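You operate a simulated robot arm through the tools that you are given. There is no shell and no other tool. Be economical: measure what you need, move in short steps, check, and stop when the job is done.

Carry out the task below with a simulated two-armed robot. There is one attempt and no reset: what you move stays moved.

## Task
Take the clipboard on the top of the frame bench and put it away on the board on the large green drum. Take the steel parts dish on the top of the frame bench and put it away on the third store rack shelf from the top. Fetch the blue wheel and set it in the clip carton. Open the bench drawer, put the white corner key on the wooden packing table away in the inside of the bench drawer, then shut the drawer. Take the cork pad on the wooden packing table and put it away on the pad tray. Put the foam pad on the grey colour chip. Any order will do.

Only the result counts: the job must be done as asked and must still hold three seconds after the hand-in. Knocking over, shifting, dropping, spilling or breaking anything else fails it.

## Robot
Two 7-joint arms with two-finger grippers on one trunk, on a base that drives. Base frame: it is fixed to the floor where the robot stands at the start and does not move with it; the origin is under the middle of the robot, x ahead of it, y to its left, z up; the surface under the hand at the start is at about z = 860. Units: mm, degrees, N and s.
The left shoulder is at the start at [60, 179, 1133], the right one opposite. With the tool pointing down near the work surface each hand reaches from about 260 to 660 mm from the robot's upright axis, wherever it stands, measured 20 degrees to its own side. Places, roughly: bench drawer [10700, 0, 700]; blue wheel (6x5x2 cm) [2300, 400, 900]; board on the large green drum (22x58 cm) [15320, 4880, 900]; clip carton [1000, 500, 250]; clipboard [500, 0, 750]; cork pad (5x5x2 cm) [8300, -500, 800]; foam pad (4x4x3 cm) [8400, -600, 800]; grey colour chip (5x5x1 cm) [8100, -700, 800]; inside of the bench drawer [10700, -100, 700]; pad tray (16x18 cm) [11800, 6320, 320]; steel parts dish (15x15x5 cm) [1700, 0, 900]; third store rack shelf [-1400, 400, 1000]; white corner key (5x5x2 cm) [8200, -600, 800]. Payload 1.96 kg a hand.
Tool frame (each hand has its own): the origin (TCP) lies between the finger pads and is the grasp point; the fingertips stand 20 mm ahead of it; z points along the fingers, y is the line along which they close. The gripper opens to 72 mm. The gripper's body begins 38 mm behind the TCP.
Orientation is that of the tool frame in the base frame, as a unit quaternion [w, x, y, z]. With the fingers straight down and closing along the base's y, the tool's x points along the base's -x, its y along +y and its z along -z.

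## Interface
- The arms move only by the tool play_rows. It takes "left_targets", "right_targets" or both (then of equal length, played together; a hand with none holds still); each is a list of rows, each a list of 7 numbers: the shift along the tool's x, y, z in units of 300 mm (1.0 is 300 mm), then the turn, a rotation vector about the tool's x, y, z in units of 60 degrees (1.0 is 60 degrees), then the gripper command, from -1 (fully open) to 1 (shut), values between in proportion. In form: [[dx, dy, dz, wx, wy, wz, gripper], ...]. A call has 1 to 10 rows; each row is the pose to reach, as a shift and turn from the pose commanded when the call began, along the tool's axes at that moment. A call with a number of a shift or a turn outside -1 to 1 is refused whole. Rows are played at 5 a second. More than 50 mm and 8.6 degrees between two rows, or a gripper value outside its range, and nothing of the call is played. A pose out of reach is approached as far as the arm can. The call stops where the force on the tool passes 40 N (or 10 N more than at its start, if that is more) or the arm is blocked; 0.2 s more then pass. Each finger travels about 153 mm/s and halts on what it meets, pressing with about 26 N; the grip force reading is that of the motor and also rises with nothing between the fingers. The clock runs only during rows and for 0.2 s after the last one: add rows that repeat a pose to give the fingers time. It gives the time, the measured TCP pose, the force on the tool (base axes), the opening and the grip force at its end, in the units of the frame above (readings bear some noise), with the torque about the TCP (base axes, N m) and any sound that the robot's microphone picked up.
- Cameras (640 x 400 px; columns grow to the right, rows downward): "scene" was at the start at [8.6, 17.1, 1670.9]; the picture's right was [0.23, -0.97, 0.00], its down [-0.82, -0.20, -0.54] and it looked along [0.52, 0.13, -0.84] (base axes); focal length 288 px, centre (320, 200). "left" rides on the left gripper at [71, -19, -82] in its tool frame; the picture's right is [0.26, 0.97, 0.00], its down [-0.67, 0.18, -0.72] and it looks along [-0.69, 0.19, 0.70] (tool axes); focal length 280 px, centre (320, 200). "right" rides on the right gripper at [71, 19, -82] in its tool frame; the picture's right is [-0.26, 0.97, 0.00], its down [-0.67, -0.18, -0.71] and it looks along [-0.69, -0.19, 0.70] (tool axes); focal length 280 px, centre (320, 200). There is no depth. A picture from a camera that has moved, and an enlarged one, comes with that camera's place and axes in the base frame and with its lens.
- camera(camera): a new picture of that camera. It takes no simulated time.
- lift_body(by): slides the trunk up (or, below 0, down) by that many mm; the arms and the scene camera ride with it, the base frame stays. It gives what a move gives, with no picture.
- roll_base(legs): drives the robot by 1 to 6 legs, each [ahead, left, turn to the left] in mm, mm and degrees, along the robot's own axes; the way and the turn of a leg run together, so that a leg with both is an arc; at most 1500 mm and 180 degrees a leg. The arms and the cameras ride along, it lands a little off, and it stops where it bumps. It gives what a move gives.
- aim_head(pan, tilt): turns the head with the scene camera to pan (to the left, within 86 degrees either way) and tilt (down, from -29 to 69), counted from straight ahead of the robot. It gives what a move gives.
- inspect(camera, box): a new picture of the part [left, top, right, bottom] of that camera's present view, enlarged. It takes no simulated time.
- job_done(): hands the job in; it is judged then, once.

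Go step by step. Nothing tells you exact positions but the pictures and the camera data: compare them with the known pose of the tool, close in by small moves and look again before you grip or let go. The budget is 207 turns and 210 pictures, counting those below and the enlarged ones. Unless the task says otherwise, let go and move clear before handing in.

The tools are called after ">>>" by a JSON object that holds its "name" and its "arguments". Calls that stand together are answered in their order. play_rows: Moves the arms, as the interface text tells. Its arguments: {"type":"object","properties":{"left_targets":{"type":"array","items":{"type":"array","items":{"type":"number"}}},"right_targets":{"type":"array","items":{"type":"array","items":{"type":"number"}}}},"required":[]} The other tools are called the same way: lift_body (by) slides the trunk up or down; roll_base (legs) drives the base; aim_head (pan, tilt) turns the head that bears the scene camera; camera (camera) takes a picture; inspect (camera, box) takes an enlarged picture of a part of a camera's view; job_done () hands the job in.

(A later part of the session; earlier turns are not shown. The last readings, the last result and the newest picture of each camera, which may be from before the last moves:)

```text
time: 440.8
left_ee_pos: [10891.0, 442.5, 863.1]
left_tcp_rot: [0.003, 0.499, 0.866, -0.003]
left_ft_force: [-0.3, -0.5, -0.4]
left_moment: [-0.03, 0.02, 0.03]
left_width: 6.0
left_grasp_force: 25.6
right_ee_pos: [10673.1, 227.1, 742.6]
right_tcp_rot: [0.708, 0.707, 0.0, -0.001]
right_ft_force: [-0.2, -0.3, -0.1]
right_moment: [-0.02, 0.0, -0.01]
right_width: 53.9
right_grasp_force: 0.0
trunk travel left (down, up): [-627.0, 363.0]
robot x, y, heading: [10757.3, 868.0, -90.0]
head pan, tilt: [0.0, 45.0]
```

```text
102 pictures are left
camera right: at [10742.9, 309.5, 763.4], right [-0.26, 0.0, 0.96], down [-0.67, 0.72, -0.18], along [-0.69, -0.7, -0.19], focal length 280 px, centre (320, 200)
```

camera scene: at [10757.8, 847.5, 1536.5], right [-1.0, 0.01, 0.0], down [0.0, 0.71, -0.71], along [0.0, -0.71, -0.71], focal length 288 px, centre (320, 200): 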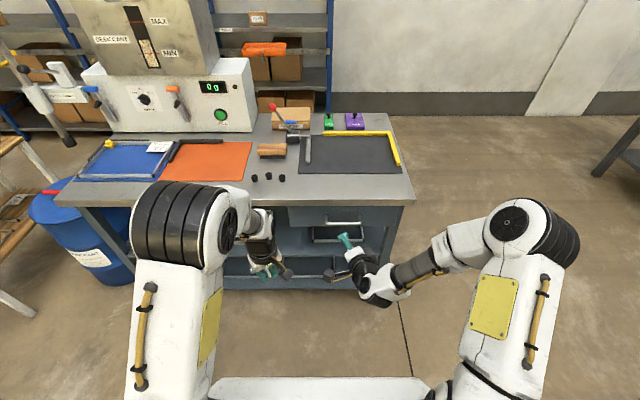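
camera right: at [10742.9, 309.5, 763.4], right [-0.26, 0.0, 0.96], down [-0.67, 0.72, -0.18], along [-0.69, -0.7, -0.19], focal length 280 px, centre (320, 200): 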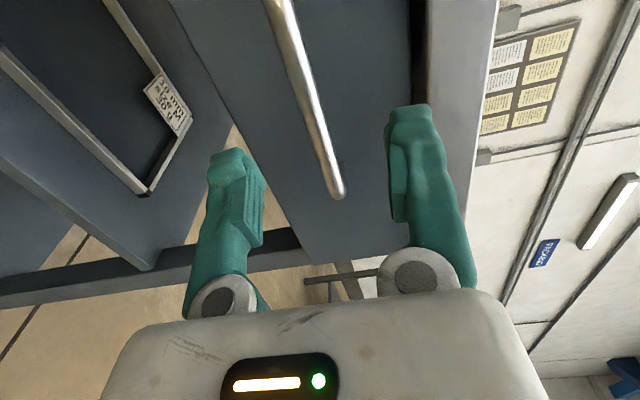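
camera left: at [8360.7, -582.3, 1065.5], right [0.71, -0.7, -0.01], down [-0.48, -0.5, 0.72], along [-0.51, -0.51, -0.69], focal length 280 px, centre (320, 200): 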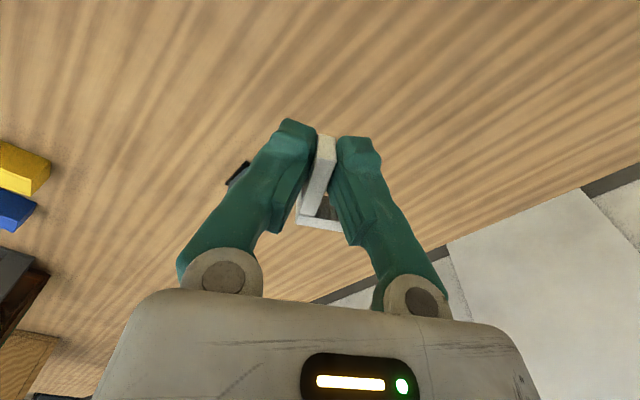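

>>> {"name": "play_rows", "arguments": {"right_targets": [[0, -0.003, 0.07, 0, 0, 0, -0.5], [0, -0.003, 0.14, 0, 0, 0, -0.5], [0, -0.003, 0.15, 0, 0, 0, -0.5], [0, -0.003, 0.15, 0, 0, 0, 0.3], [0, -0.003, 0.15, 0, 0, 0, 1], [0, -0.003, 0.15, 0, 0, 0, 1], [0, -0.003, 0.15, 0, 0, 0, 1]]}}

>>> {"name": "camera", "arguments": {"camera": "right"}}

```text
time: 442.4
left_ee_pos: [10891.5, 442.3, 862.9]
left_tcp_rot: [0.003, 0.5, 0.866, -0.002]
left_ft_force: [-0.1, 0.2, -0.5]
left_moment: [-0.02, 0.0, 0.01]
left_width: 6.1
left_grasp_force: 26.1
right_ee_pos: [10672.5, 181.9, 740.8]
right_tcp_rot: [0.706, 0.708, 0.0, 0.0]
right_ft_force: [-1.0, 1.5, -10.1]
right_moment: [0.13, 0.35, 0.0]
right_width: 10.9
right_grasp_force: 38.3
trunk travel left (down, up): [-627.0, 363.0]
robot x, y, heading: [10758.8, 871.5, -90.6]
head pan, tilt: [0.0, 45.0]
```

```text
101 pictures are left
camera right: at [10743.3, 264.6, 759.7], right [-0.26, 0.0, 0.96], down [-0.67, 0.72, -0.18], along [-0.69, -0.7, -0.19], focal length 280 px, centre (320, 200)
```

right: 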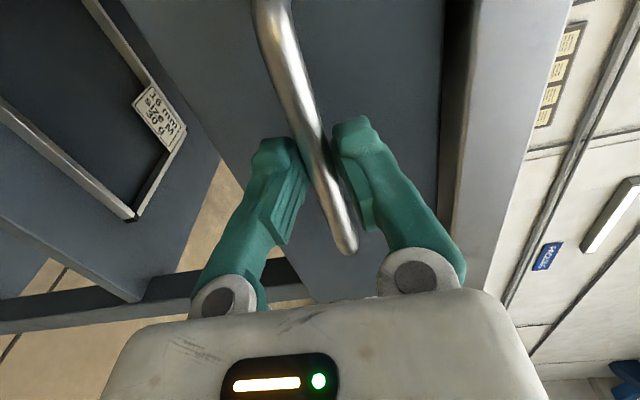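

Handle gripped. Pull the drawer toward me.

>>> {"name": "play_rows", "arguments": {"right_targets": [[0, 0, -0.05, 0, 0, 0, 1], [0, 0, -0.13, 0, 0, 0, 1], [0, 0, -0.22, 0, 0, 0, 1], [0, 0, -0.31, 0, 0, 0, 1], [0, 0, -0.4, 0, 0, 0, 1], [0, 0, -0.49, 0, 0, 0, 1], [0, 0, -0.58, 0, 0, 0, 1], [0, 0, -0.66, 0, 0, 0, 1]]}}

>>> {"name": "aim_head", "arguments": {"pan": 0, "tilt": 60}}

>>> {"name": "camera", "arguments": {"camera": "scene"}}

```text
time: 444.2
left_ee_pos: [10890.3, 441.2, 863.1]
left_tcp_rot: [0.003, 0.501, 0.865, -0.002]
left_ft_force: [-0.2, -0.3, 0.4]
left_moment: [0.0, -0.02, 0.01]
left_width: 6.2
left_grasp_force: 25.8
right_ee_pos: [10672.9, 380.9, 740.0]
right_tcp_rot: [0.706, 0.708, 0.0, 0.0]
right_ft_force: [2.9, 1.7, -16.9]
right_moment: [0.3, 0.14, 0.34]
right_width: 11.1
right_grasp_force: 37.9
trunk travel left (down, up): [-627.0, 363.0]
robot x, y, heading: [10751.6, 868.9, -90.3]
head pan, tilt: [0.0, 45.0]
```

```text
time: 445.0
left_ee_pos: [10890.0, 442.7, 863.7]
left_tcp_rot: [0.002, 0.501, 0.866, -0.002]
left_ft_force: [-0.2, 0.8, -0.5]
left_moment: [0.0, -0.02, 0.01]
left_width: 6.1
left_grasp_force: 26.3
right_ee_pos: [10672.0, 379.3, 739.3]
right_tcp_rot: [0.706, 0.708, 0.0, 0.0]
right_ft_force: [2.1, 1.0, -21.8]
right_moment: [0.25, 0.2, -0.18]
right_width: 11.1
right_grasp_force: 38.6
trunk travel left (down, up): [-627.0, 363.0]
robot x, y, heading: [10753.9, 865.8, -90.3]
head pan, tilt: [0.0, 60.0]
```

```text
100 pictures are left
camera scene: at [10757.9, 860.2, 1516.9], right [-1.0, 0.01, 0.0], down [0.01, 0.87, -0.5], along [0.0, -0.5, -0.87], focal length 288 px, centre (320, 200)
```

scene: 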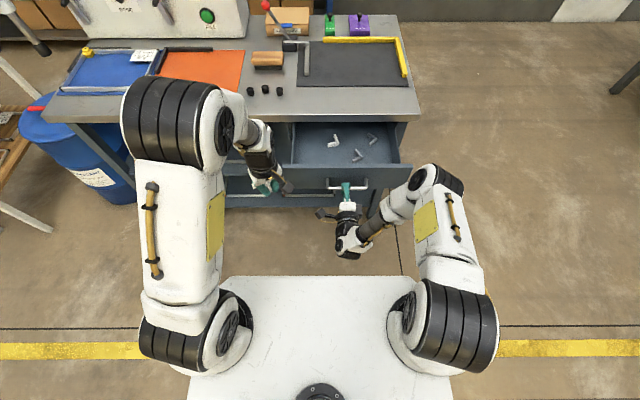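

The drawer is open ~200 mm with three other keys on its right side. I release the handle, clear the right hand, and then come forward with the left.

>>> {"name": "play_rows", "arguments": {"right_targets": [[0, 0, 0, 0, 0, 0, 0.2], [0, 0, 0, 0, 0, 0, -0.5], [0, 0, -0.1, 0, 0, 0, -0.5], [0, 0, -0.2, 0, 0, 0, -0.5], [-0.08, 0.1, -0.25, 0, 0, 0, -0.5], [-0.16, 0.22, -0.25, 0, 0, 0, -0.5], [-0.24, 0.34, -0.25, 0, 0, 0, -0.5], [-0.32, 0.46, -0.25, 0, 0, 0, -0.5], [-0.36, 0.55, -0.25, 0, 0, 0, -0.5]]}}

>>> {"name": "roll_base", "arguments": {"legs": [[120, 0, 0]]}}

>>> {"name": "camera", "arguments": {"camera": "scene"}}

>>> {"name": "camera", "arguments": {"camera": "left"}}

```text
time: 447.0
left_ee_pos: [10890.9, 444.3, 865.3]
left_tcp_rot: [0.004, 0.5, 0.866, -0.002]
left_ft_force: [0.0, -0.5, 0.0]
left_moment: [0.01, 0.02, -0.06]
left_width: 5.9
left_grasp_force: 26.5
right_ee_pos: [10564.8, 455.1, 907.9]
right_tcp_rot: [0.707, 0.707, -0.001, 0.0]
right_ft_force: [-0.9, 0.1, 0.2]
right_moment: [-0.01, 0.01, -0.02]
right_width: 53.9
right_grasp_force: 0.1
trunk travel left (down, up): [-627.0, 363.0]
robot x, y, heading: [10760.5, 870.3, -90.2]
head pan, tilt: [0.0, 60.0]
```

```text
time: 448.2
left_ee_pos: [10889.8, 322.4, 864.9]
left_tcp_rot: [0.003, 0.5, 0.866, -0.003]
left_ft_force: [-0.4, -1.2, 0.5]
left_moment: [0.02, 0.01, 0.02]
left_width: 5.9
left_grasp_force: 25.4
right_ee_pos: [10563.7, 333.2, 905.1]
right_tcp_rot: [0.707, 0.707, 0.0, 0.0]
right_ft_force: [0.3, 0.7, -0.6]
right_moment: [-0.02, 0.04, 0.01]
right_width: 53.8
right_grasp_force: 0.1
trunk travel left (down, up): [-627.0, 363.0]
robot x, y, heading: [10757.6, 750.5, -90.5]
head pan, tilt: [0.0, 60.0]
```

```text
99 pictures are left
camera scene: at [10757.3, 741.3, 1517.0], right [-1.0, 0.01, 0.0], down [0.01, 0.87, -0.5], along [0.0, -0.5, -0.87], focal length 288 px, centre (320, 200)
```

scene: 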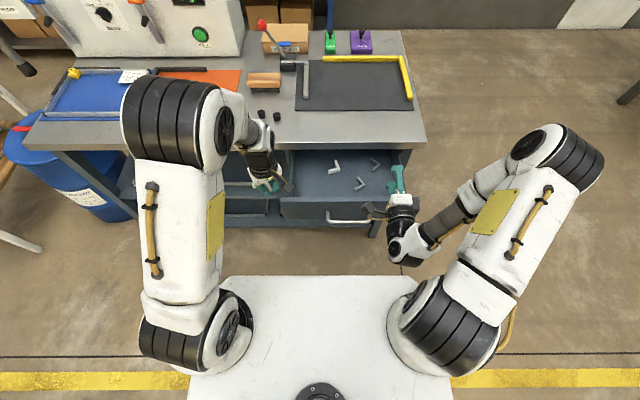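

```text
98 pictures are left
camera left: at [10837.1, 373.7, 944.2], right [0.71, 0.71, 0.0], down [0.49, -0.49, 0.72], along [0.51, -0.51, -0.69], focal length 280 px, centre (320, 200)
```

left: 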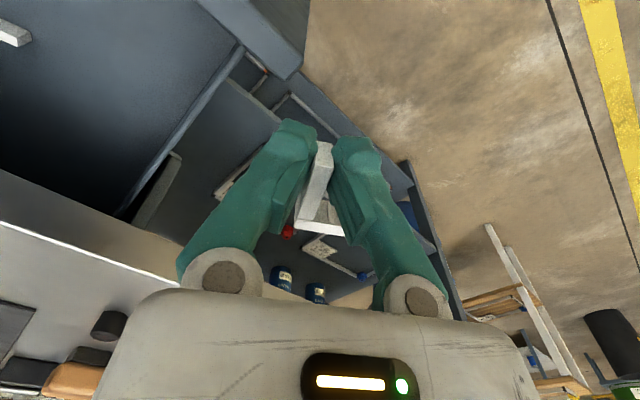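

>>> {"name": "play_rows", "arguments": {"left_targets": [[-0.01, -0.12, 0, 0, 0, 0, 1], [-0.02, -0.24, 0, 0, 0, 0, 1], [-0.03, -0.36, 0, 0, 0, 0, 1], [-0.03, -0.46, 0, 0, 0, 0, 1], [-0.03, -0.46, 0.1, 0, 0, 0, 1]]}}

>>> {"name": "camera", "arguments": {"camera": "left"}}

>>> {"name": "inspect", "arguments": {"camera": "scene", "box": [260, 110, 430, 230]}}

```text
time: 449.4
left_ee_pos: [10773.2, 244.5, 832.3]
left_tcp_rot: [0.004, 0.5, 0.866, -0.003]
left_ft_force: [0.1, 0.5, 0.0]
left_moment: [0.0, -0.03, 0.03]
left_width: 6.1
left_grasp_force: 26.5
right_ee_pos: [10563.6, 334.0, 905.7]
right_tcp_rot: [0.707, 0.707, -0.001, 0.0]
right_ft_force: [-0.3, -0.5, -0.6]
right_moment: [0.0, 0.02, -0.02]
right_width: 54.3
right_grasp_force: 0.1
trunk travel left (down, up): [-627.0, 363.0]
robot x, y, heading: [10755.2, 754.4, -90.5]
head pan, tilt: [0.0, 60.0]
```

```text
97 pictures are left
camera left: at [10720.7, 295.8, 912.9], right [0.71, 0.71, 0.0], down [0.49, -0.49, 0.72], along [0.51, -0.51, -0.69], focal length 280 px, centre (320, 200)
```

left: 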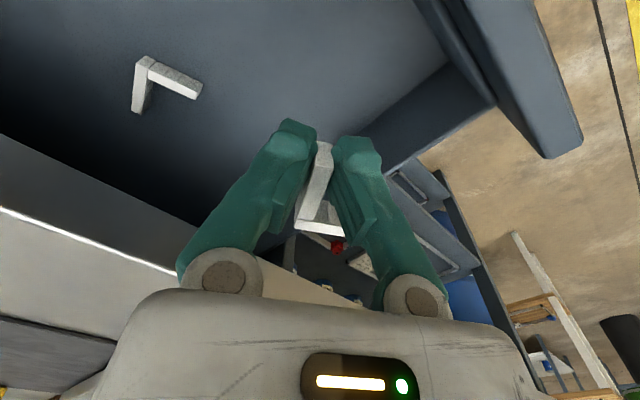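

```text
3.33 times, centred on (345, 170) of scene
camera zoom: at [10757.7, 741.6, 1517.0], right [-1.0, 0.01, 0.0], down [0.01, 0.87, -0.5], along [0.0, -0.5, -0.87], focal length 961 px, centre (237, 300)
```

zoom: 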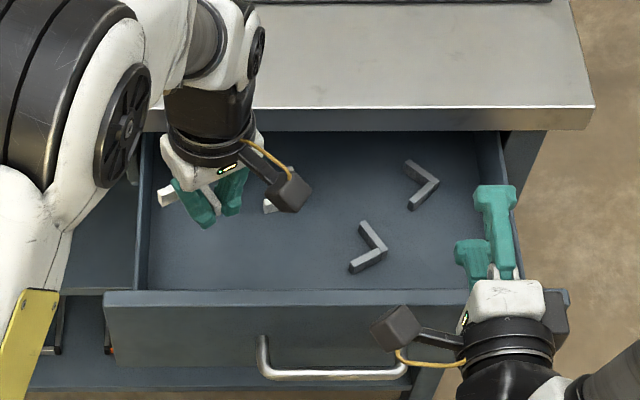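

>>> {"name": "play_rows", "arguments": {"left_targets": [[0.03, -0.052, 0.02, 0, 0, 0, 1], [0.03, -0.052, 0.13, 0, 0, 0, 1], [0.03, -0.052, 0.24, 0, 0, 0, 1], [0.03, -0.052, 0.33, 0, 0, 0, 1], [0.03, -0.052, 0.36, 0, 0, 0, 1], [0.03, -0.052, 0.38, 0, 0, 0, 1], [0.03, -0.052, 0.4, 0, 0, 0, 1]]}}

>>> {"name": "camera", "arguments": {"camera": "left"}}

>>> {"name": "inspect", "arguments": {"camera": "scene", "box": [260, 110, 430, 230]}}

```text
time: 451.1
left_ee_pos: [10757.7, 244.6, 714.2]
left_tcp_rot: [0.004, 0.501, 0.865, -0.003]
left_ft_force: [0.8, -1.0, 0.6]
left_moment: [0.18, 0.14, 0.09]
left_width: 6.0
left_grasp_force: 26.3
right_ee_pos: [10563.4, 333.9, 905.6]
right_tcp_rot: [0.707, 0.707, 0.0, 0.0]
right_ft_force: [0.3, -0.1, 0.1]
right_moment: [-0.02, -0.03, 0.01]
right_width: 53.9
right_grasp_force: 0.0
trunk travel left (down, up): [-627.0, 363.0]
robot x, y, heading: [10756.0, 748.5, -90.4]
head pan, tilt: [0.0, 60.0]
```

```text
95 pictures are left
camera left: at [10704.3, 296.1, 794.3], right [0.71, 0.71, 0.0], down [0.49, -0.49, 0.72], along [0.51, -0.51, -0.69], focal length 280 px, centre (320, 200)
```

left: 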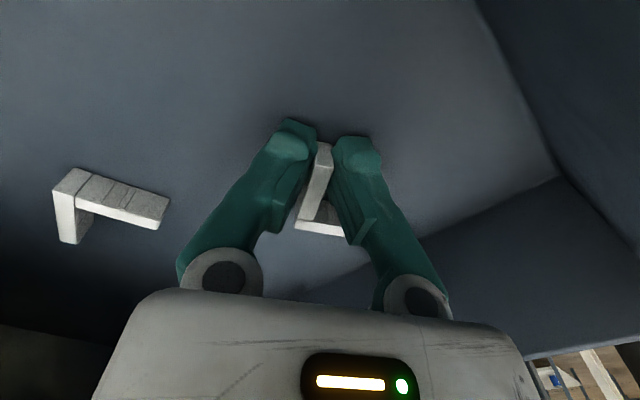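

```text
3.33 times, centred on (345, 170) of scene
camera zoom: at [10757.3, 742.3, 1517.0], right [-1.0, 0.01, 0.0], down [0.01, 0.87, -0.5], along [0.0, -0.5, -0.87], focal length 961 px, centre (237, 300)
```

zoom: 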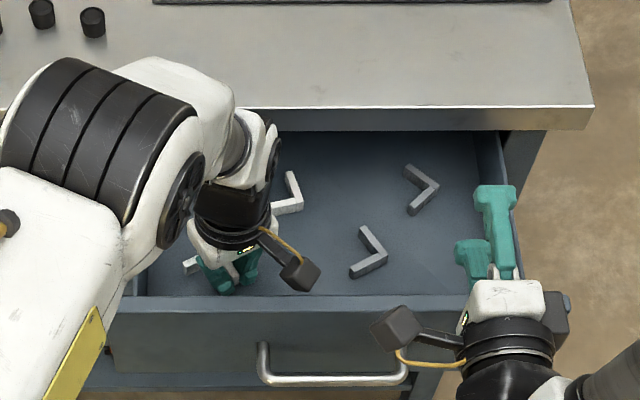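

>>> {"name": "play_rows", "arguments": {"left_targets": [[0, 0, 0.013, 0, 0, 0, 1], [0, 0, 0.026, 0, 0, 0, 1], [0, 0, 0.04, 0, 0, 0, 1], [0, 0, 0.053, 0, 0, 0, 1], [0, 0, 0.066, 0, 0, 0, 1]]}}

```text
time: 451.6
left_ee_pos: [10756.3, 240.3, 713.8]
left_tcp_rot: [0.004, 0.499, 0.867, -0.007]
left_ft_force: [4.9, 0.7, 25.4]
left_moment: [1.18, 0.43, 0.03]
left_width: 6.1
left_grasp_force: 26.0
right_ee_pos: [10564.3, 334.7, 907.1]
right_tcp_rot: [0.708, 0.707, 0.0, 0.0]
right_ft_force: [-0.5, -0.9, 0.2]
right_moment: [-0.01, -0.02, 0.0]
right_width: 53.8
right_grasp_force: 0.1
trunk travel left (down, up): [-627.0, 363.0]
robot x, y, heading: [10760.2, 748.9, -90.3]
head pan, tilt: [0.0, 60.0]
stopped in row 2 (left hand): the force on the tool passed its limit at 46 N (the readings are from after the stop); the commanded pose is now the measured one
```

Contact is from the hand's front side (camera on the drawer front), not the key. Raise, shift 35 mm deeper and descend again.

>>> {"name": "play_rows", "arguments": {"left_targets": [[0, 0, -0.03, 0, 0, 0, 1], [-0.05, -0.029, -0.04, 0, 0, 0, 1], [-0.101, -0.058, -0.04, 0, 0, 0, 1], [-0.101, -0.058, -0.01, 0, 0, 0, 1], [-0.101, -0.058, 0.01, 0, 0, 0, 1], [-0.101, -0.058, 0.025, 0, 0, 0, 1], [-0.101, -0.058, 0.04, 0, 0, 0, 1], [-0.101, -0.058, 0.055, 0, 0, 0, 1]]}}

>>> {"name": "camera", "arguments": {"camera": "left"}}

```text
time: 452.9
left_ee_pos: [10756.5, 202.3, 714.7]
left_tcp_rot: [0.007, 0.499, 0.867, -0.013]
left_ft_force: [3.8, 0.1, 27.8]
left_moment: [0.23, -0.22, -0.18]
left_width: 5.7
left_grasp_force: 26.1
right_ee_pos: [10564.4, 335.7, 906.3]
right_tcp_rot: [0.707, 0.707, 0.001, 0.001]
right_ft_force: [0.5, 0.4, -1.1]
right_moment: [-0.04, 0.02, -0.02]
right_width: 54.0
right_grasp_force: 0.0
trunk travel left (down, up): [-627.0, 363.0]
robot x, y, heading: [10755.6, 746.7, -90.1]
head pan, tilt: [0.0, 60.0]
stopped in row 6 (left hand): the force on the tool passed its limit at 46 N (the readings are from after the stop); the commanded pose is now the measured one
```

```text
93 pictures are left
camera left: at [10704.9, 255.1, 793.0], right [0.7, 0.71, -0.02], down [0.5, -0.47, 0.73], along [0.51, -0.52, -0.68], focal length 280 px, centre (320, 200)
```

left: 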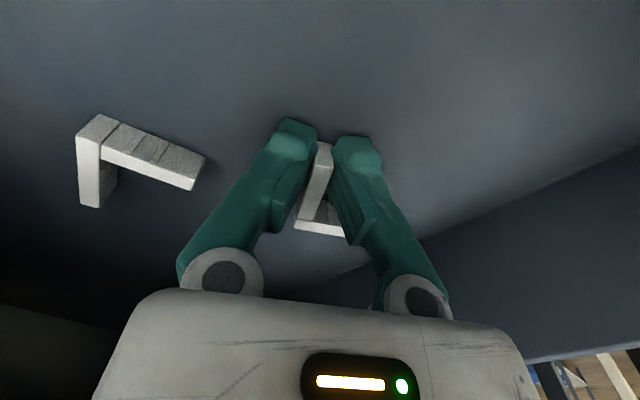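

The key now rests on the drawer floor (z≈694). Release and rise straight up.

>>> {"name": "play_rows", "arguments": {"left_targets": [[0, 0, -0.004, 0, 0, 0, 0.7], [0, 0, -0.004, 0, 0, 0, 0.4], [0, 0, -0.004, 0, 0, 0, 0.4], [0, 0, -0.1, 0, 0, 0, 0.4], [0, 0, -0.22, 0, 0, 0, 0.4], [0, 0, -0.36, 0, 0, 0, 0.4], [0.1, 0.05, -0.5, 0, 0, 0, 0.4], [0.22, 0.1, -0.55, 0, 0, 0, 0.4], [0.34, 0.15, -0.55, 0, 0, 0, 0.4]]}}

>>> {"name": "inspect", "arguments": {"camera": "scene", "box": [260, 110, 430, 230]}}

```text
refused: row 7 steps farther than a row can; nothing moved
```

```text
3.33 times, centred on (345, 170) of scene
camera zoom: at [10757.7, 743.8, 1517.3], right [-1.0, 0.01, 0.0], down [0.0, 0.87, -0.5], along [0.0, -0.5, -0.87], focal length 961 px, centre (237, 300)
```

zoom: 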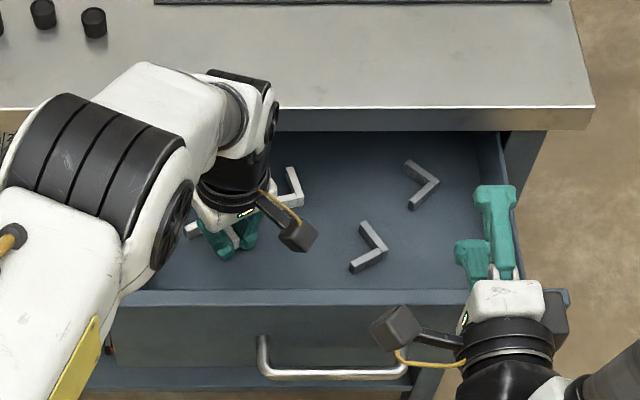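

>>> {"name": "play_rows", "arguments": {"left_targets": [[0, 0, -0.004, 0, 0, 0, 0.7], [0, 0, -0.004, 0, 0, 0, 0.4], [0, 0, -0.004, 0, 0, 0, 0.4], [0, 0, -0.1, 0, 0, 0, 0.4], [0, 0, -0.22, 0, 0, 0, 0.4], [0, 0, -0.36, 0, 0, 0, 0.4], [0.05, 0.02, -0.48, 0, 0, 0, 0.4], [0.15, 0.07, -0.55, 0, 0, 0, 0.4], [0.27, 0.12, -0.55, 0, 0, 0, 0.4], [0.4, 0.17, -0.55, 0, 0, 0, 0.4]]}}

>>> {"name": "inspect", "arguments": {"camera": "scene", "box": [260, 110, 430, 230]}}

```text
time: 455.1
left_ee_pos: [10740.8, 337.1, 871.8]
left_tcp_rot: [0.006, 0.5, 0.866, -0.01]
left_ft_force: [-0.4, 0.2, -0.2]
left_moment: [0.04, 0.0, 0.0]
left_width: 21.4
left_grasp_force: 0.0
right_ee_pos: [10564.4, 335.2, 906.1]
right_tcp_rot: [0.708, 0.707, -0.001, 0.0]
right_ft_force: [-0.4, -0.8, 0.7]
right_moment: [-0.02, 0.0, -0.04]
right_width: 54.1
right_grasp_force: 0.1
trunk travel left (down, up): [-627.0, 363.0]
robot x, y, heading: [10756.3, 747.6, -90.3]
head pan, tilt: [0.0, 60.0]
```

```text
3.33 times, centred on (345, 170) of scene
camera zoom: at [10757.3, 743.8, 1517.0], right [-1.0, 0.01, 0.0], down [0.01, 0.87, -0.5], along [0.0, -0.5, -0.87], focal length 961 px, centre (237, 300)
```

zoom: 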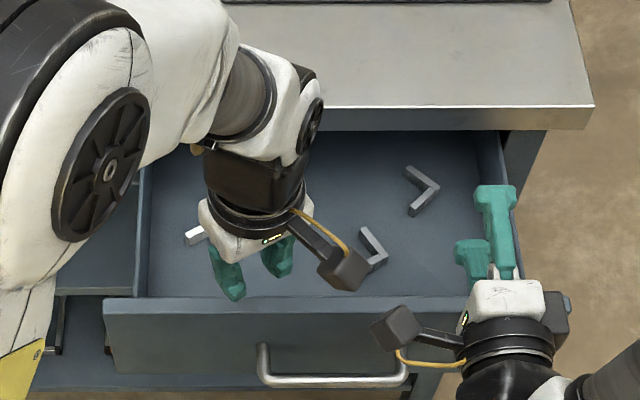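

Key is in the drawer. I back off 120 mm, bring the closed right fingers in front of the handle, and push.

>>> {"name": "roll_base", "arguments": {"legs": [[-120, 0, 0]]}}

>>> {"name": "play_rows", "arguments": {"right_targets": [[0.08, -0.08, 0, 0, 0, 0, 0], [0.16, -0.2, 0, 0, 0, 0, 0.6], [0.24, -0.32, 0, 0, 0, 0, 1], [0.32, -0.43, 0, 0, 0, 0, 1], [0.36, -0.55, 0, 0, 0, 0, 1], [0.36, -0.55, 0.05, 0, 0, 0, 1]], "left_targets": [[0, 0.1, 0, 0, 0, 0, 0.4], [0, 0.2, 0, 0, 0, 0, 0], [0, 0.3, 0, 0, 0, 0, 0], [0, 0.4, 0, 0, 0, 0, 0], [0, 0.4, 0, 0, 0, 0, 0], [0, 0.4, 0, 0, 0, 0, 0]]}}

>>> {"name": "camera", "arguments": {"camera": "right"}}

>>> {"name": "camera", "arguments": {"camera": "scene"}}

```text
time: 456.3
left_ee_pos: [10740.9, 452.7, 871.2]
left_tcp_rot: [0.006, 0.5, 0.866, -0.01]
left_ft_force: [-0.1, 0.2, -0.1]
left_moment: [0.0, 0.02, 0.01]
left_width: 21.8
left_grasp_force: 0.0
right_ee_pos: [10564.2, 451.9, 905.9]
right_tcp_rot: [0.708, 0.706, 0.0, 0.0]
right_ft_force: [0.1, -0.1, 0.5]
right_moment: [-0.01, 0.0, 0.01]
right_width: 54.2
right_grasp_force: 0.0
trunk travel left (down, up): [-627.0, 363.0]
robot x, y, heading: [10754.6, 868.4, -90.4]
head pan, tilt: [0.0, 60.0]
```

```text
time: 457.7
left_ee_pos: [10847.4, 511.7, 869.8]
left_tcp_rot: [0.005, 0.5, 0.866, -0.009]
left_ft_force: [0.2, -0.2, -0.4]
left_moment: [-0.04, -0.01, -0.03]
left_width: 36.2
left_grasp_force: 0.0
right_ee_pos: [10672.3, 436.9, 738.1]
right_tcp_rot: [0.706, 0.708, 0.0, 0.001]
right_ft_force: [-0.1, 0.5, -0.7]
right_moment: [0.03, -0.04, -0.02]
right_width: 0.0
right_grasp_force: 26.3
trunk travel left (down, up): [-627.0, 363.0]
robot x, y, heading: [10754.5, 865.7, -90.4]
head pan, tilt: [0.0, 60.0]
```

```text
90 pictures are left
camera right: at [10743.8, 518.6, 757.4], right [-0.26, 0.0, 0.97], down [-0.67, 0.72, -0.18], along [-0.69, -0.7, -0.19], focal length 280 px, centre (320, 200)
```

right: 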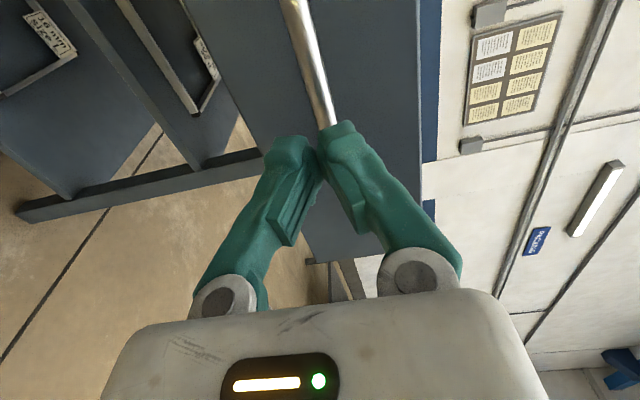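

```text
89 pictures are left
camera scene: at [10758.4, 859.7, 1517.0], right [-1.0, 0.01, 0.0], down [0.01, 0.87, -0.5], along [0.0, -0.5, -0.87], focal length 288 px, centre (320, 200)
```

scene: 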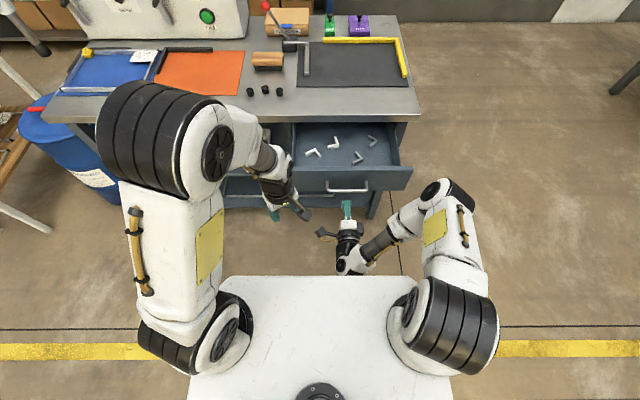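

>>> {"name": "play_rows", "arguments": {"right_targets": [[0, 0.005, 0.08, 0, 0, 0, 1], [0, 0.005, 0.16, 0, 0, 0, 1], [0, 0.005, 0.24, 0, 0, 0, 1], [0, 0.005, 0.32, 0, 0, 0, 1], [0, 0.005, 0.4, 0, 0, 0, 1], [0, 0.005, 0.48, 0, 0, 0, 1], [0, 0.005, 0.56, 0, 0, 0, 1], [0, 0.005, 0.64, 0, 0, 0, 1], [0, 0.005, 0.71, 0, 0, 0, 1], [0, 0.005, 0.77, 0, 0, 0, 1]]}}

>>> {"name": "camera", "arguments": {"camera": "scene"}}

```text
time: 459.9
left_ee_pos: [10846.4, 511.1, 870.5]
left_tcp_rot: [0.006, 0.5, 0.866, -0.008]
left_ft_force: [-1.0, -0.4, -0.1]
left_moment: [0.02, 0.0, -0.01]
left_width: 36.0
left_grasp_force: 0.1
right_ee_pos: [10672.6, 206.0, 742.2]
right_tcp_rot: [0.707, 0.708, -0.001, 0.0]
right_ft_force: [-0.5, 0.8, -0.3]
right_moment: [0.02, -0.02, 0.04]
right_width: 0.0
right_grasp_force: 26.3
trunk travel left (down, up): [-627.0, 363.0]
robot x, y, heading: [10757.1, 864.5, -90.5]
head pan, tilt: [0.0, 60.0]
```

```text
88 pictures are left
camera scene: at [10758.4, 859.2, 1517.0], right [-1.0, 0.01, 0.0], down [0.01, 0.87, -0.5], along [0.0, -0.5, -0.87], focal length 288 px, centre (320, 200)
```

scene: 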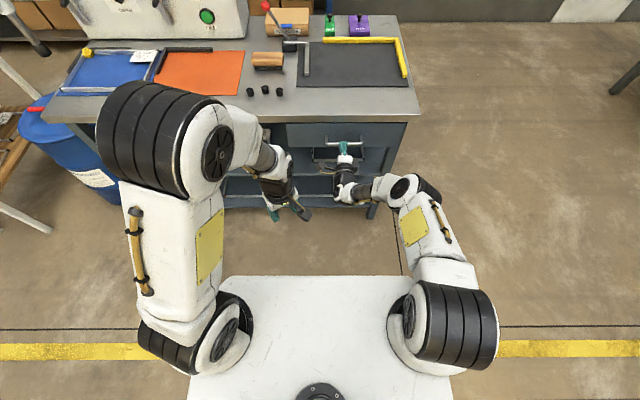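

>>> {"name": "play_rows", "arguments": {"right_targets": [[0, 0, 0.015, 0, 0, 0, 1], [0, 0, 0.03, 0, 0, 0, 1], [0, 0, 0.045, 0, 0, 0, 1], [0, 0, 0.06, 0, 0, 0, 1], [0, 0, 0.06, 0, 0, 0, 1]]}}

>>> {"name": "camera", "arguments": {"camera": "right"}}

```text
time: 461.1
left_ee_pos: [10846.5, 514.4, 870.0]
left_tcp_rot: [0.005, 0.501, 0.866, -0.01]
left_ft_force: [0.1, 0.5, -0.5]
left_moment: [-0.02, -0.03, -0.01]
left_width: 36.1
left_grasp_force: 0.1
right_ee_pos: [10672.2, 190.9, 739.6]
right_tcp_rot: [0.705, 0.709, 0.001, 0.0]
right_ft_force: [-0.2, 8.9, -0.7]
right_moment: [0.02, -0.01, 0.04]
right_width: 6.0
right_grasp_force: 26.4
trunk travel left (down, up): [-627.0, 363.0]
robot x, y, heading: [10756.8, 864.9, -90.4]
head pan, tilt: [0.0, 60.0]
stopped in row 5 (right hand): the force on the tool passed its limit at 43 N (the readings are from after the stop); the commanded pose is now the measured one
```

```text
87 pictures are left
camera right: at [10743.8, 274.0, 760.0], right [-0.26, -0.01, 0.96], down [-0.68, 0.72, -0.18], along [-0.69, -0.7, -0.19], focal length 280 px, centre (320, 200)
```

right: 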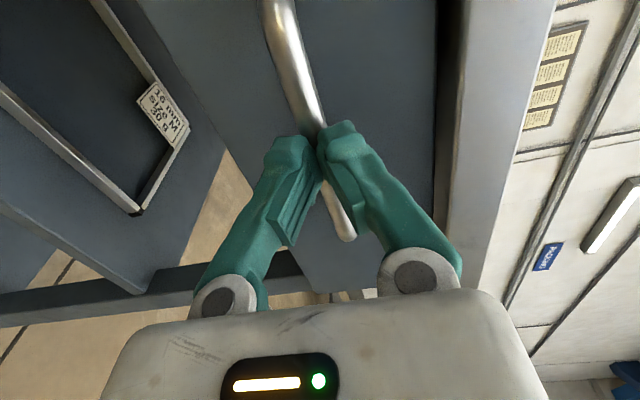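

Drawer is shut (handle back at y≈176). Open the fingers first so as not to pull, then retreat and turn the hand back down.

>>> {"name": "play_rows", "arguments": {"right_targets": [[0, 0, 0, 0, 0, 0, 0.3], [0, 0, 0, 0, 0, 0, -0.5], [0, 0, -0.05, 0, 0, 0, -0.5], [0, 0, -0.15, 0, 0, 0, -0.5], [0, 0, -0.27, 0, 0, 0, -0.5], [0, 0.05, -0.4, 0, 0, 0, -0.5], [0, 0.15, -0.5, 0, 0, 0, -0.5], [0, 0.27, -0.58, 0, 0, 0, -0.5], [0, 0.4, -0.6, 0, 0, 0, -0.5]]}}

>>> {"name": "inspect", "arguments": {"camera": "scene", "box": [260, 80, 430, 200]}}

```text
time: 463.1
left_ee_pos: [10846.8, 511.1, 869.9]
left_tcp_rot: [0.005, 0.5, 0.866, -0.009]
left_ft_force: [0.5, 0.8, 0.0]
left_moment: [0.0, 0.0, 0.01]
left_width: 35.9
left_grasp_force: 0.1
right_ee_pos: [10672.1, 369.0, 860.0]
right_tcp_rot: [0.705, 0.709, 0.0, 0.001]
right_ft_force: [-0.5, 0.0, -0.4]
right_moment: [0.01, 0.0, 0.03]
right_width: 54.0
right_grasp_force: 0.1
trunk travel left (down, up): [-627.0, 363.0]
robot x, y, heading: [10762.6, 863.9, -90.1]
head pan, tilt: [0.0, 60.0]
```

```text
3.33 times, centred on (345, 140) of scene
camera zoom: at [10758.1, 860.8, 1516.9], right [-1.0, 0.01, 0.0], down [0.01, 0.87, -0.5], along [0.0, -0.5, -0.87], focal length 961 px, centre (237, 400)
```

zoom: 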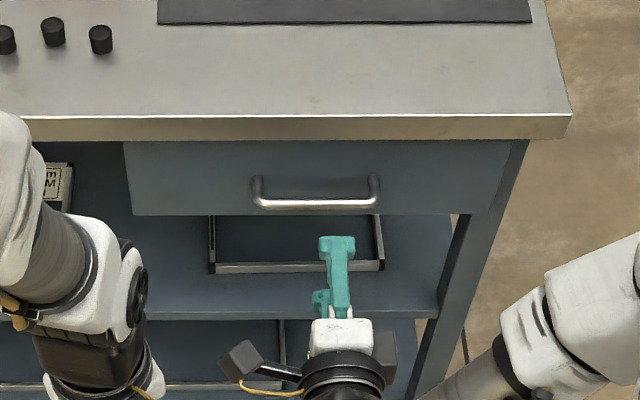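

Drawer closed. Turn the right hand back down.

>>> {"name": "play_rows", "arguments": {"right_targets": [[0, 0, -0.03, 0.077, 0.077, -0.077, -0.5], [0, 0, -0.06, 0.154, 0.154, -0.154, -0.5], [0, 0, -0.09, 0.231, 0.231, -0.231, -0.5], [0, 0, -0.12, 0.308, 0.308, -0.308, -0.5], [0, 0.03, -0.15, 0.385, 0.385, -0.385, -0.5], [0, 0.06, -0.18, 0.462, 0.462, -0.462, -0.5], [0, 0.09, -0.21, 0.539, 0.539, -0.539, -0.5], [0, 0.12, -0.24, 0.616, 0.616, -0.616, -0.5], [0, 0.15, -0.27, 0.693, 0.693, -0.693, -0.5], [0, 0.18, -0.3, 0.77, 0.77, -0.77, -0.5]], "left_targets": [[0, 0, 0, 0, 0, 0.05, 0], [0, 0, 0, 0, 0, 0.1, 0], [0, 0, 0, 0, 0, 0.15, 0], [0, 0, 0, 0, 0, 0.2, 0], [0, 0, 0, 0, 0, 0.25, 0], [0, 0, 0, 0, 0, 0.3, 0], [0, 0, 0, 0, 0, 0.35, 0], [0, 0, 0, 0, 0, 0.4, 0], [0, 0, 0, 0, 0, 0.45, 0], [0, 0, 0, 0, 0, 0.5, 0]]}}

>>> {"name": "play_rows", "arguments": {"right_targets": [[0, 0, 0, 0.077, 0.077, -0.077, -0.5], [0, 0, 0, 0.154, 0.154, -0.154, -0.5], [0, 0, 0, 0.231, 0.231, -0.231, -0.5], [0, 0, 0, 0.308, 0.308, -0.308, -0.5], [0, 0, 0, 0.385, 0.385, -0.385, -0.5]]}}

>>> {"name": "roll_base", "arguments": {"legs": [[0, 0, -90], [1500, 0, 0], [700, 0, 0]]}}

```text
time: 465.3
left_ee_pos: [10847.2, 512.4, 870.0]
left_tcp_rot: [0.007, 0.708, 0.706, -0.007]
left_ft_force: [0.2, 0.3, 0.3]
left_moment: [0.0, -0.03, 0.04]
left_width: 36.2
left_grasp_force: 0.0
right_ee_pos: [10672.1, 460.0, 915.3]
right_tcp_rot: [0.275, 0.804, 0.527, 0.002]
right_ft_force: [0.2, -0.6, -0.2]
right_moment: [-0.03, 0.01, -0.03]
right_width: 54.2
right_grasp_force: 0.2
trunk travel left (down, up): [-627.0, 363.0]
robot x, y, heading: [10759.1, 866.4, -90.3]
head pan, tilt: [0.0, 60.0]
```

```text
time: 466.5
left_ee_pos: [10846.1, 513.2, 869.4]
left_tcp_rot: [0.007, 0.708, 0.707, -0.007]
left_ft_force: [0.1, 0.8, 0.4]
left_moment: [0.0, 0.03, 0.0]
left_width: 36.0
left_grasp_force: 0.0
right_ee_pos: [10673.5, 458.2, 916.4]
right_tcp_rot: [-0.004, 0.707, 0.707, 0.002]
right_ft_force: [0.4, -1.1, -0.7]
right_moment: [0.01, -0.01, 0.01]
right_width: 54.0
right_grasp_force: 0.1
trunk travel left (down, up): [-627.0, 363.0]
robot x, y, heading: [10755.7, 863.6, -90.4]
head pan, tilt: [0.0, 60.0]
```

```text
time: 479.5
left_ee_pos: [8609.9, 867.6, 870.6]
left_tcp_rot: [-0.003, 1.0, -0.024, -0.013]
left_ft_force: [0.2, 0.1, 0.4]
left_moment: [-0.02, 0.01, 0.01]
left_width: 36.1
left_grasp_force: 0.2
right_ee_pos: [8568.0, 1034.1, 916.6]
right_tcp_rot: [0.0, 1.0, -0.011, 0.006]
right_ft_force: [0.1, 0.4, -0.3]
right_moment: [-0.03, -0.02, -0.01]
right_width: 53.8
right_grasp_force: 0.0
trunk travel left (down, up): [-627.0, 363.0]
robot x, y, heading: [8963.0, 946.7, 177.2]
head pan, tilt: [0.0, 60.0]
stopped in leg 3: the robot was blocked; the commanded pose is now the measured one
```

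Blocked at (8963, 947) – probably by the white frame's foot. I look.

>>> {"name": "aim_head", "arguments": {"pan": -30, "tilt": 40}}

>>> {"name": "camera", "arguments": {"camera": "scene"}}

```text
time: 480.5
left_ee_pos: [8609.4, 868.2, 869.3]
left_tcp_rot: [-0.003, 1.0, -0.024, -0.012]
left_ft_force: [-1.0, 0.0, -0.8]
left_moment: [-0.02, 0.0, -0.02]
left_width: 36.1
left_grasp_force: 0.1
right_ee_pos: [8568.5, 1035.0, 915.6]
right_tcp_rot: [-0.001, 1.0, -0.014, 0.005]
right_ft_force: [0.2, -0.3, 0.6]
right_moment: [0.03, 0.0, -0.04]
right_width: 54.0
right_grasp_force: 0.0
trunk travel left (down, up): [-627.0, 363.0]
robot x, y, heading: [8965.9, 944.7, 177.1]
head pan, tilt: [-30.0, 40.0]
```

```text
85 pictures are left
camera scene: at [8958.2, 980.2, 1543.9], right [0.54, 0.84, 0.0], down [0.54, -0.35, -0.77], along [-0.64, 0.42, -0.64], focal length 288 px, centre (320, 200)
```

scene: 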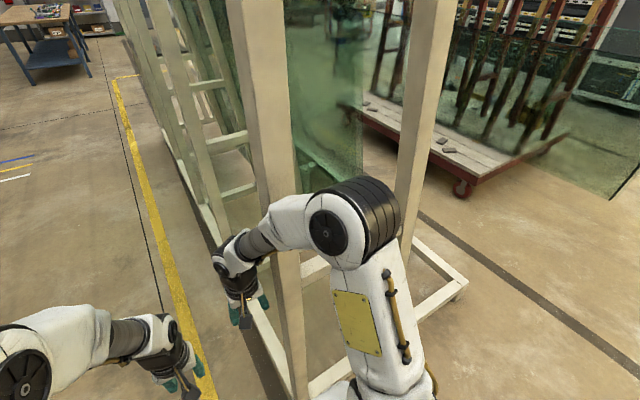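

I bumped the frame's foot; nothing appears moved. Back straight off, sidestep into the aisle, and go on.

>>> {"name": "roll_base", "arguments": {"legs": [[-300, 0, 0], [0, 520, 2.8], [1500, 0, 0], [1500, 0, 0], [1500, 0, 0], [1200, 0, 0]]}}

>>> {"name": "aim_head", "arguments": {"pan": 0, "tilt": 25}}

>>> {"name": "camera", "arguments": {"camera": "scene"}}

```text
time: 511.9
left_ee_pos: [3188.3, 450.7, 870.0]
left_tcp_rot: [-0.001, 1.0, -0.017, -0.01]
left_ft_force: [0.1, 0.3, 0.4]
left_moment: [0.01, 0.02, -0.01]
left_width: 36.1
left_grasp_force: 0.2
right_ee_pos: [3145.8, 618.3, 914.4]
right_tcp_rot: [0.001, 1.0, -0.006, 0.008]
right_ft_force: [-0.7, 0.2, 0.0]
right_moment: [-0.01, 0.01, -0.03]
right_width: 53.5
right_grasp_force: 0.1
trunk travel left (down, up): [-627.0, 363.0]
robot x, y, heading: [3545.4, 526.8, 177.6]
head pan, tilt: [-30.0, 40.0]
```

```text
time: 512.9
left_ee_pos: [3189.2, 450.3, 869.8]
left_tcp_rot: [0.0, 1.0, -0.016, -0.01]
left_ft_force: [0.2, -0.5, 0.4]
left_moment: [-0.02, 0.0, -0.03]
left_width: 36.3
left_grasp_force: 0.0
right_ee_pos: [3144.2, 618.7, 914.3]
right_tcp_rot: [0.002, 1.0, -0.006, 0.007]
right_ft_force: [0.3, 0.7, 0.2]
right_moment: [-0.06, 0.04, 0.0]
right_width: 54.1
right_grasp_force: 0.2
trunk travel left (down, up): [-627.0, 363.0]
robot x, y, heading: [3544.9, 527.1, 177.9]
head pan, tilt: [0.0, 25.0]
```

```text
84 pictures are left
camera scene: at [3515.2, 529.8, 1567.0], right [0.04, 1.0, 0.0], down [0.42, -0.02, -0.91], along [-0.91, 0.04, -0.42], focal length 288 px, centre (320, 200)
```

scene: 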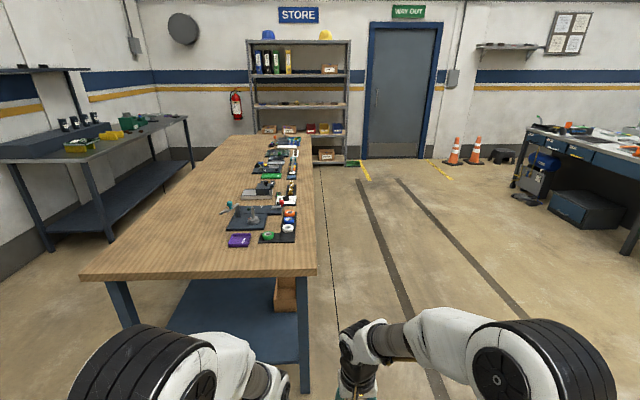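

>>> {"name": "inspect", "arguments": {"camera": "scene", "box": [210, 180, 330, 320]}}

```text
2.86 times, centred on (270, 250) of scene
camera zoom: at [3515.2, 529.8, 1567.0], right [0.04, 1.0, 0.0], down [0.42, -0.02, -0.91], along [-0.91, 0.04, -0.42], focal length 824 px, centre (463, 57)
```

zoom: 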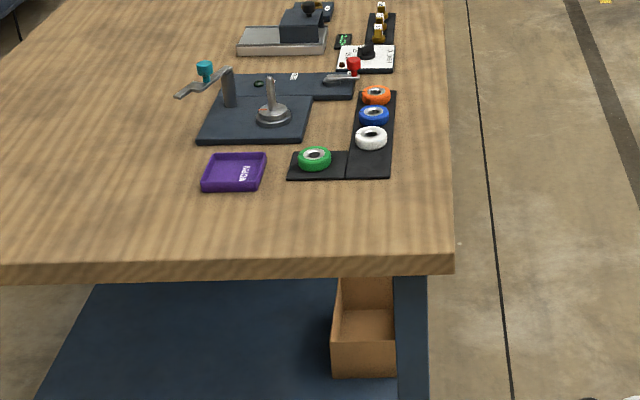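

Blue wheel is at about (2272, 434) between the orange and white ones. I look under the bench from its left side for the clip carton.

>>> {"name": "roll_base", "arguments": {"legs": [[0, -850, 2.1], [1500, 0, 0], [300, 0, 0], [0, 0, 90]]}}

>>> {"name": "aim_head", "arguments": {"pan": 0, "tilt": 40}}

>>> {"name": "camera", "arguments": {"camera": "scene"}}

```text
time: 529.9
left_ee_pos: [1853.9, 1038.8, 869.6]
left_tcp_rot: [0.007, 0.714, 0.701, -0.008]
left_ft_force: [0.1, 0.0, -0.7]
left_moment: [-0.04, -0.03, -0.03]
left_width: 36.0
left_grasp_force: 0.1
right_ee_pos: [1686.5, 994.0, 915.2]
right_tcp_rot: [-0.005, 0.706, 0.708, 0.005]
right_ft_force: [0.8, 0.0, -0.2]
right_moment: [-0.01, -0.04, -0.01]
right_width: 53.7
right_grasp_force: 0.0
trunk travel left (down, up): [-627.0, 363.0]
robot x, y, heading: [1768.1, 1396.1, -91.2]
head pan, tilt: [0.0, 25.0]
```

```text
time: 530.6
left_ee_pos: [1853.3, 1038.9, 870.6]
left_tcp_rot: [0.007, 0.713, 0.701, -0.009]
left_ft_force: [-0.8, 0.3, -0.2]
left_moment: [0.01, -0.01, -0.02]
left_width: 36.2
left_grasp_force: 0.0
right_ee_pos: [1686.9, 994.2, 914.6]
right_tcp_rot: [-0.003, 0.706, 0.708, 0.006]
right_ft_force: [-0.1, -0.1, -0.1]
right_moment: [0.01, 0.03, 0.0]
right_width: 54.0
right_grasp_force: 0.0
trunk travel left (down, up): [-627.0, 363.0]
robot x, y, heading: [1768.4, 1394.1, -91.4]
head pan, tilt: [0.0, 40.0]
```

```text
82 pictures are left
camera scene: at [1771.4, 1371.0, 1543.8], right [-1.0, 0.02, 0.0], down [0.01, 0.64, -0.77], along [-0.02, -0.77, -0.64], focal length 288 px, centre (320, 200)
```

scene: 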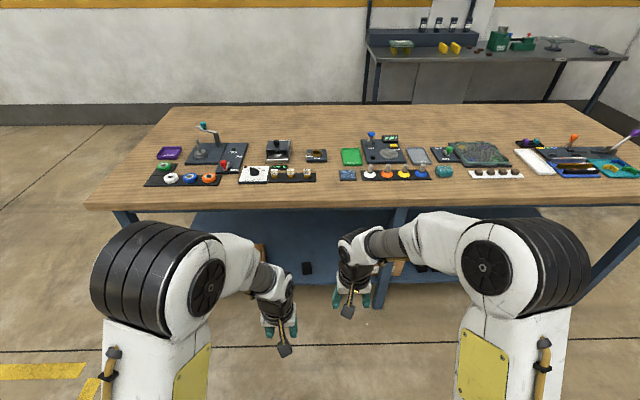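

>>> {"name": "lift_body", "arguments": {"by": -400}}

>>> {"name": "aim_head", "arguments": {"pan": 0, "tilt": 35}}

>>> {"name": "camera", "arguments": {"camera": "scene"}}

```text
time: 534.5
left_ee_pos: [1855.4, 1040.2, 471.4]
left_tcp_rot: [0.007, 0.713, 0.701, -0.008]
left_ft_force: [-0.2, 0.2, -0.3]
left_moment: [0.01, -0.02, -0.01]
left_width: 36.3
left_grasp_force: 0.0
right_ee_pos: [1686.8, 993.6, 514.0]
right_tcp_rot: [-0.004, 0.706, 0.708, 0.005]
right_ft_force: [0.1, 0.0, -0.9]
right_moment: [0.01, -0.02, 0.0]
right_width: 54.0
right_grasp_force: 0.1
trunk travel left (down, up): [-227.0, 763.0]
robot x, y, heading: [1765.3, 1394.0, -91.2]
head pan, tilt: [0.0, 40.0]
```

```text
time: 535.1
left_ee_pos: [1854.3, 1038.1, 470.5]
left_tcp_rot: [0.006, 0.713, 0.701, -0.007]
left_ft_force: [0.2, 1.0, -0.3]
left_moment: [-0.02, 0.01, 0.01]
left_width: 35.8
left_grasp_force: 0.1
right_ee_pos: [1687.7, 993.6, 513.6]
right_tcp_rot: [-0.004, 0.706, 0.708, 0.005]
right_ft_force: [0.2, 0.0, 0.2]
right_moment: [0.0, 0.0, -0.02]
right_width: 53.9
right_grasp_force: 0.1
trunk travel left (down, up): [-227.0, 763.0]
robot x, y, heading: [1771.7, 1400.2, -91.6]
head pan, tilt: [0.0, 35.0]
```

```text
81 pictures are left
camera scene: at [1771.4, 1368.0, 1151.3], right [-1.0, 0.02, 0.0], down [0.01, 0.57, -0.82], along [-0.02, -0.82, -0.57], focal length 288 px, centre (320, 200)
```

scene: 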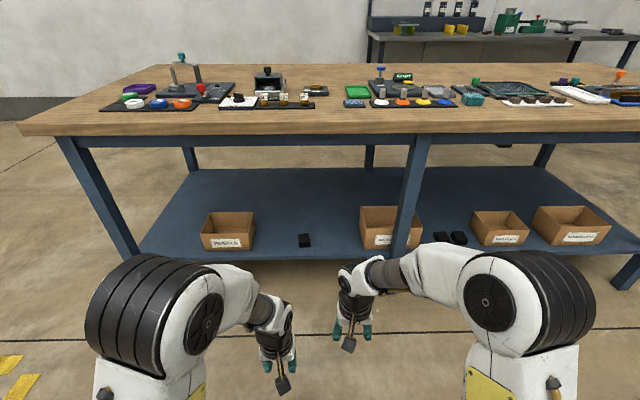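

>>> {"name": "inspect", "arguments": {"camera": "scene", "box": [190, 190, 320, 270]}}

>>> {"name": "inspect", "arguments": {"camera": "scene", "box": [340, 190, 470, 270]}}

>>> {"name": "inspect", "arguments": {"camera": "scene", "box": [460, 190, 620, 270]}}

```text
4.92 times, centred on (255, 230) of scene
camera zoom: at [1771.4, 1368.0, 1151.3], right [-1.0, 0.02, 0.0], down [0.01, 0.57, -0.82], along [-0.02, -0.82, -0.57], focal length 1419 px, centre (640, 52)
```

zoom: 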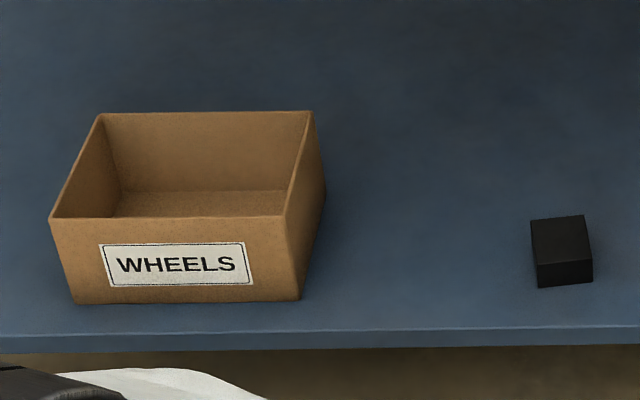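

```text
4.92 times, centred on (405, 230) of scene
camera zoom: at [1771.4, 1368.0, 1151.3], right [-1.0, 0.02, 0.0], down [0.01, 0.57, -0.82], along [-0.02, -0.82, -0.57], focal length 1419 px, centre (-98, 52)
```

zoom: 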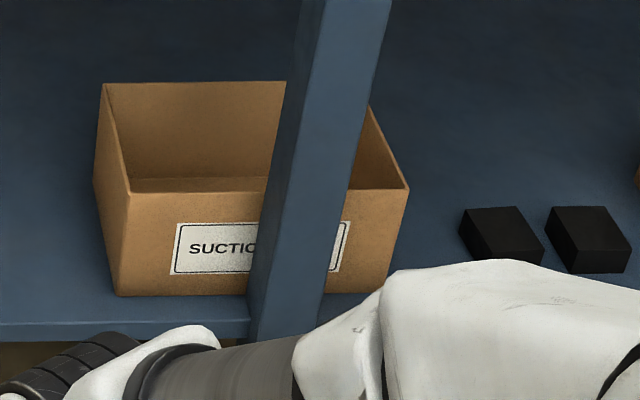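

```text
4.00 times, centred on (540, 230) of scene
camera zoom: at [1771.4, 1368.0, 1151.3], right [-1.0, 0.02, 0.0], down [0.01, 0.57, -0.82], along [-0.02, -0.82, -0.57], focal length 1153 px, centre (-560, 80)
```

zoom: 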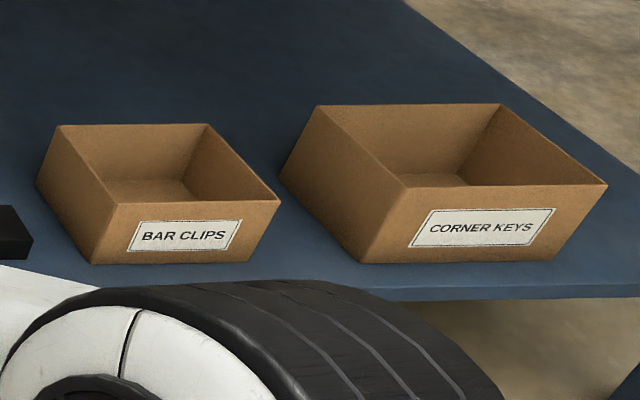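

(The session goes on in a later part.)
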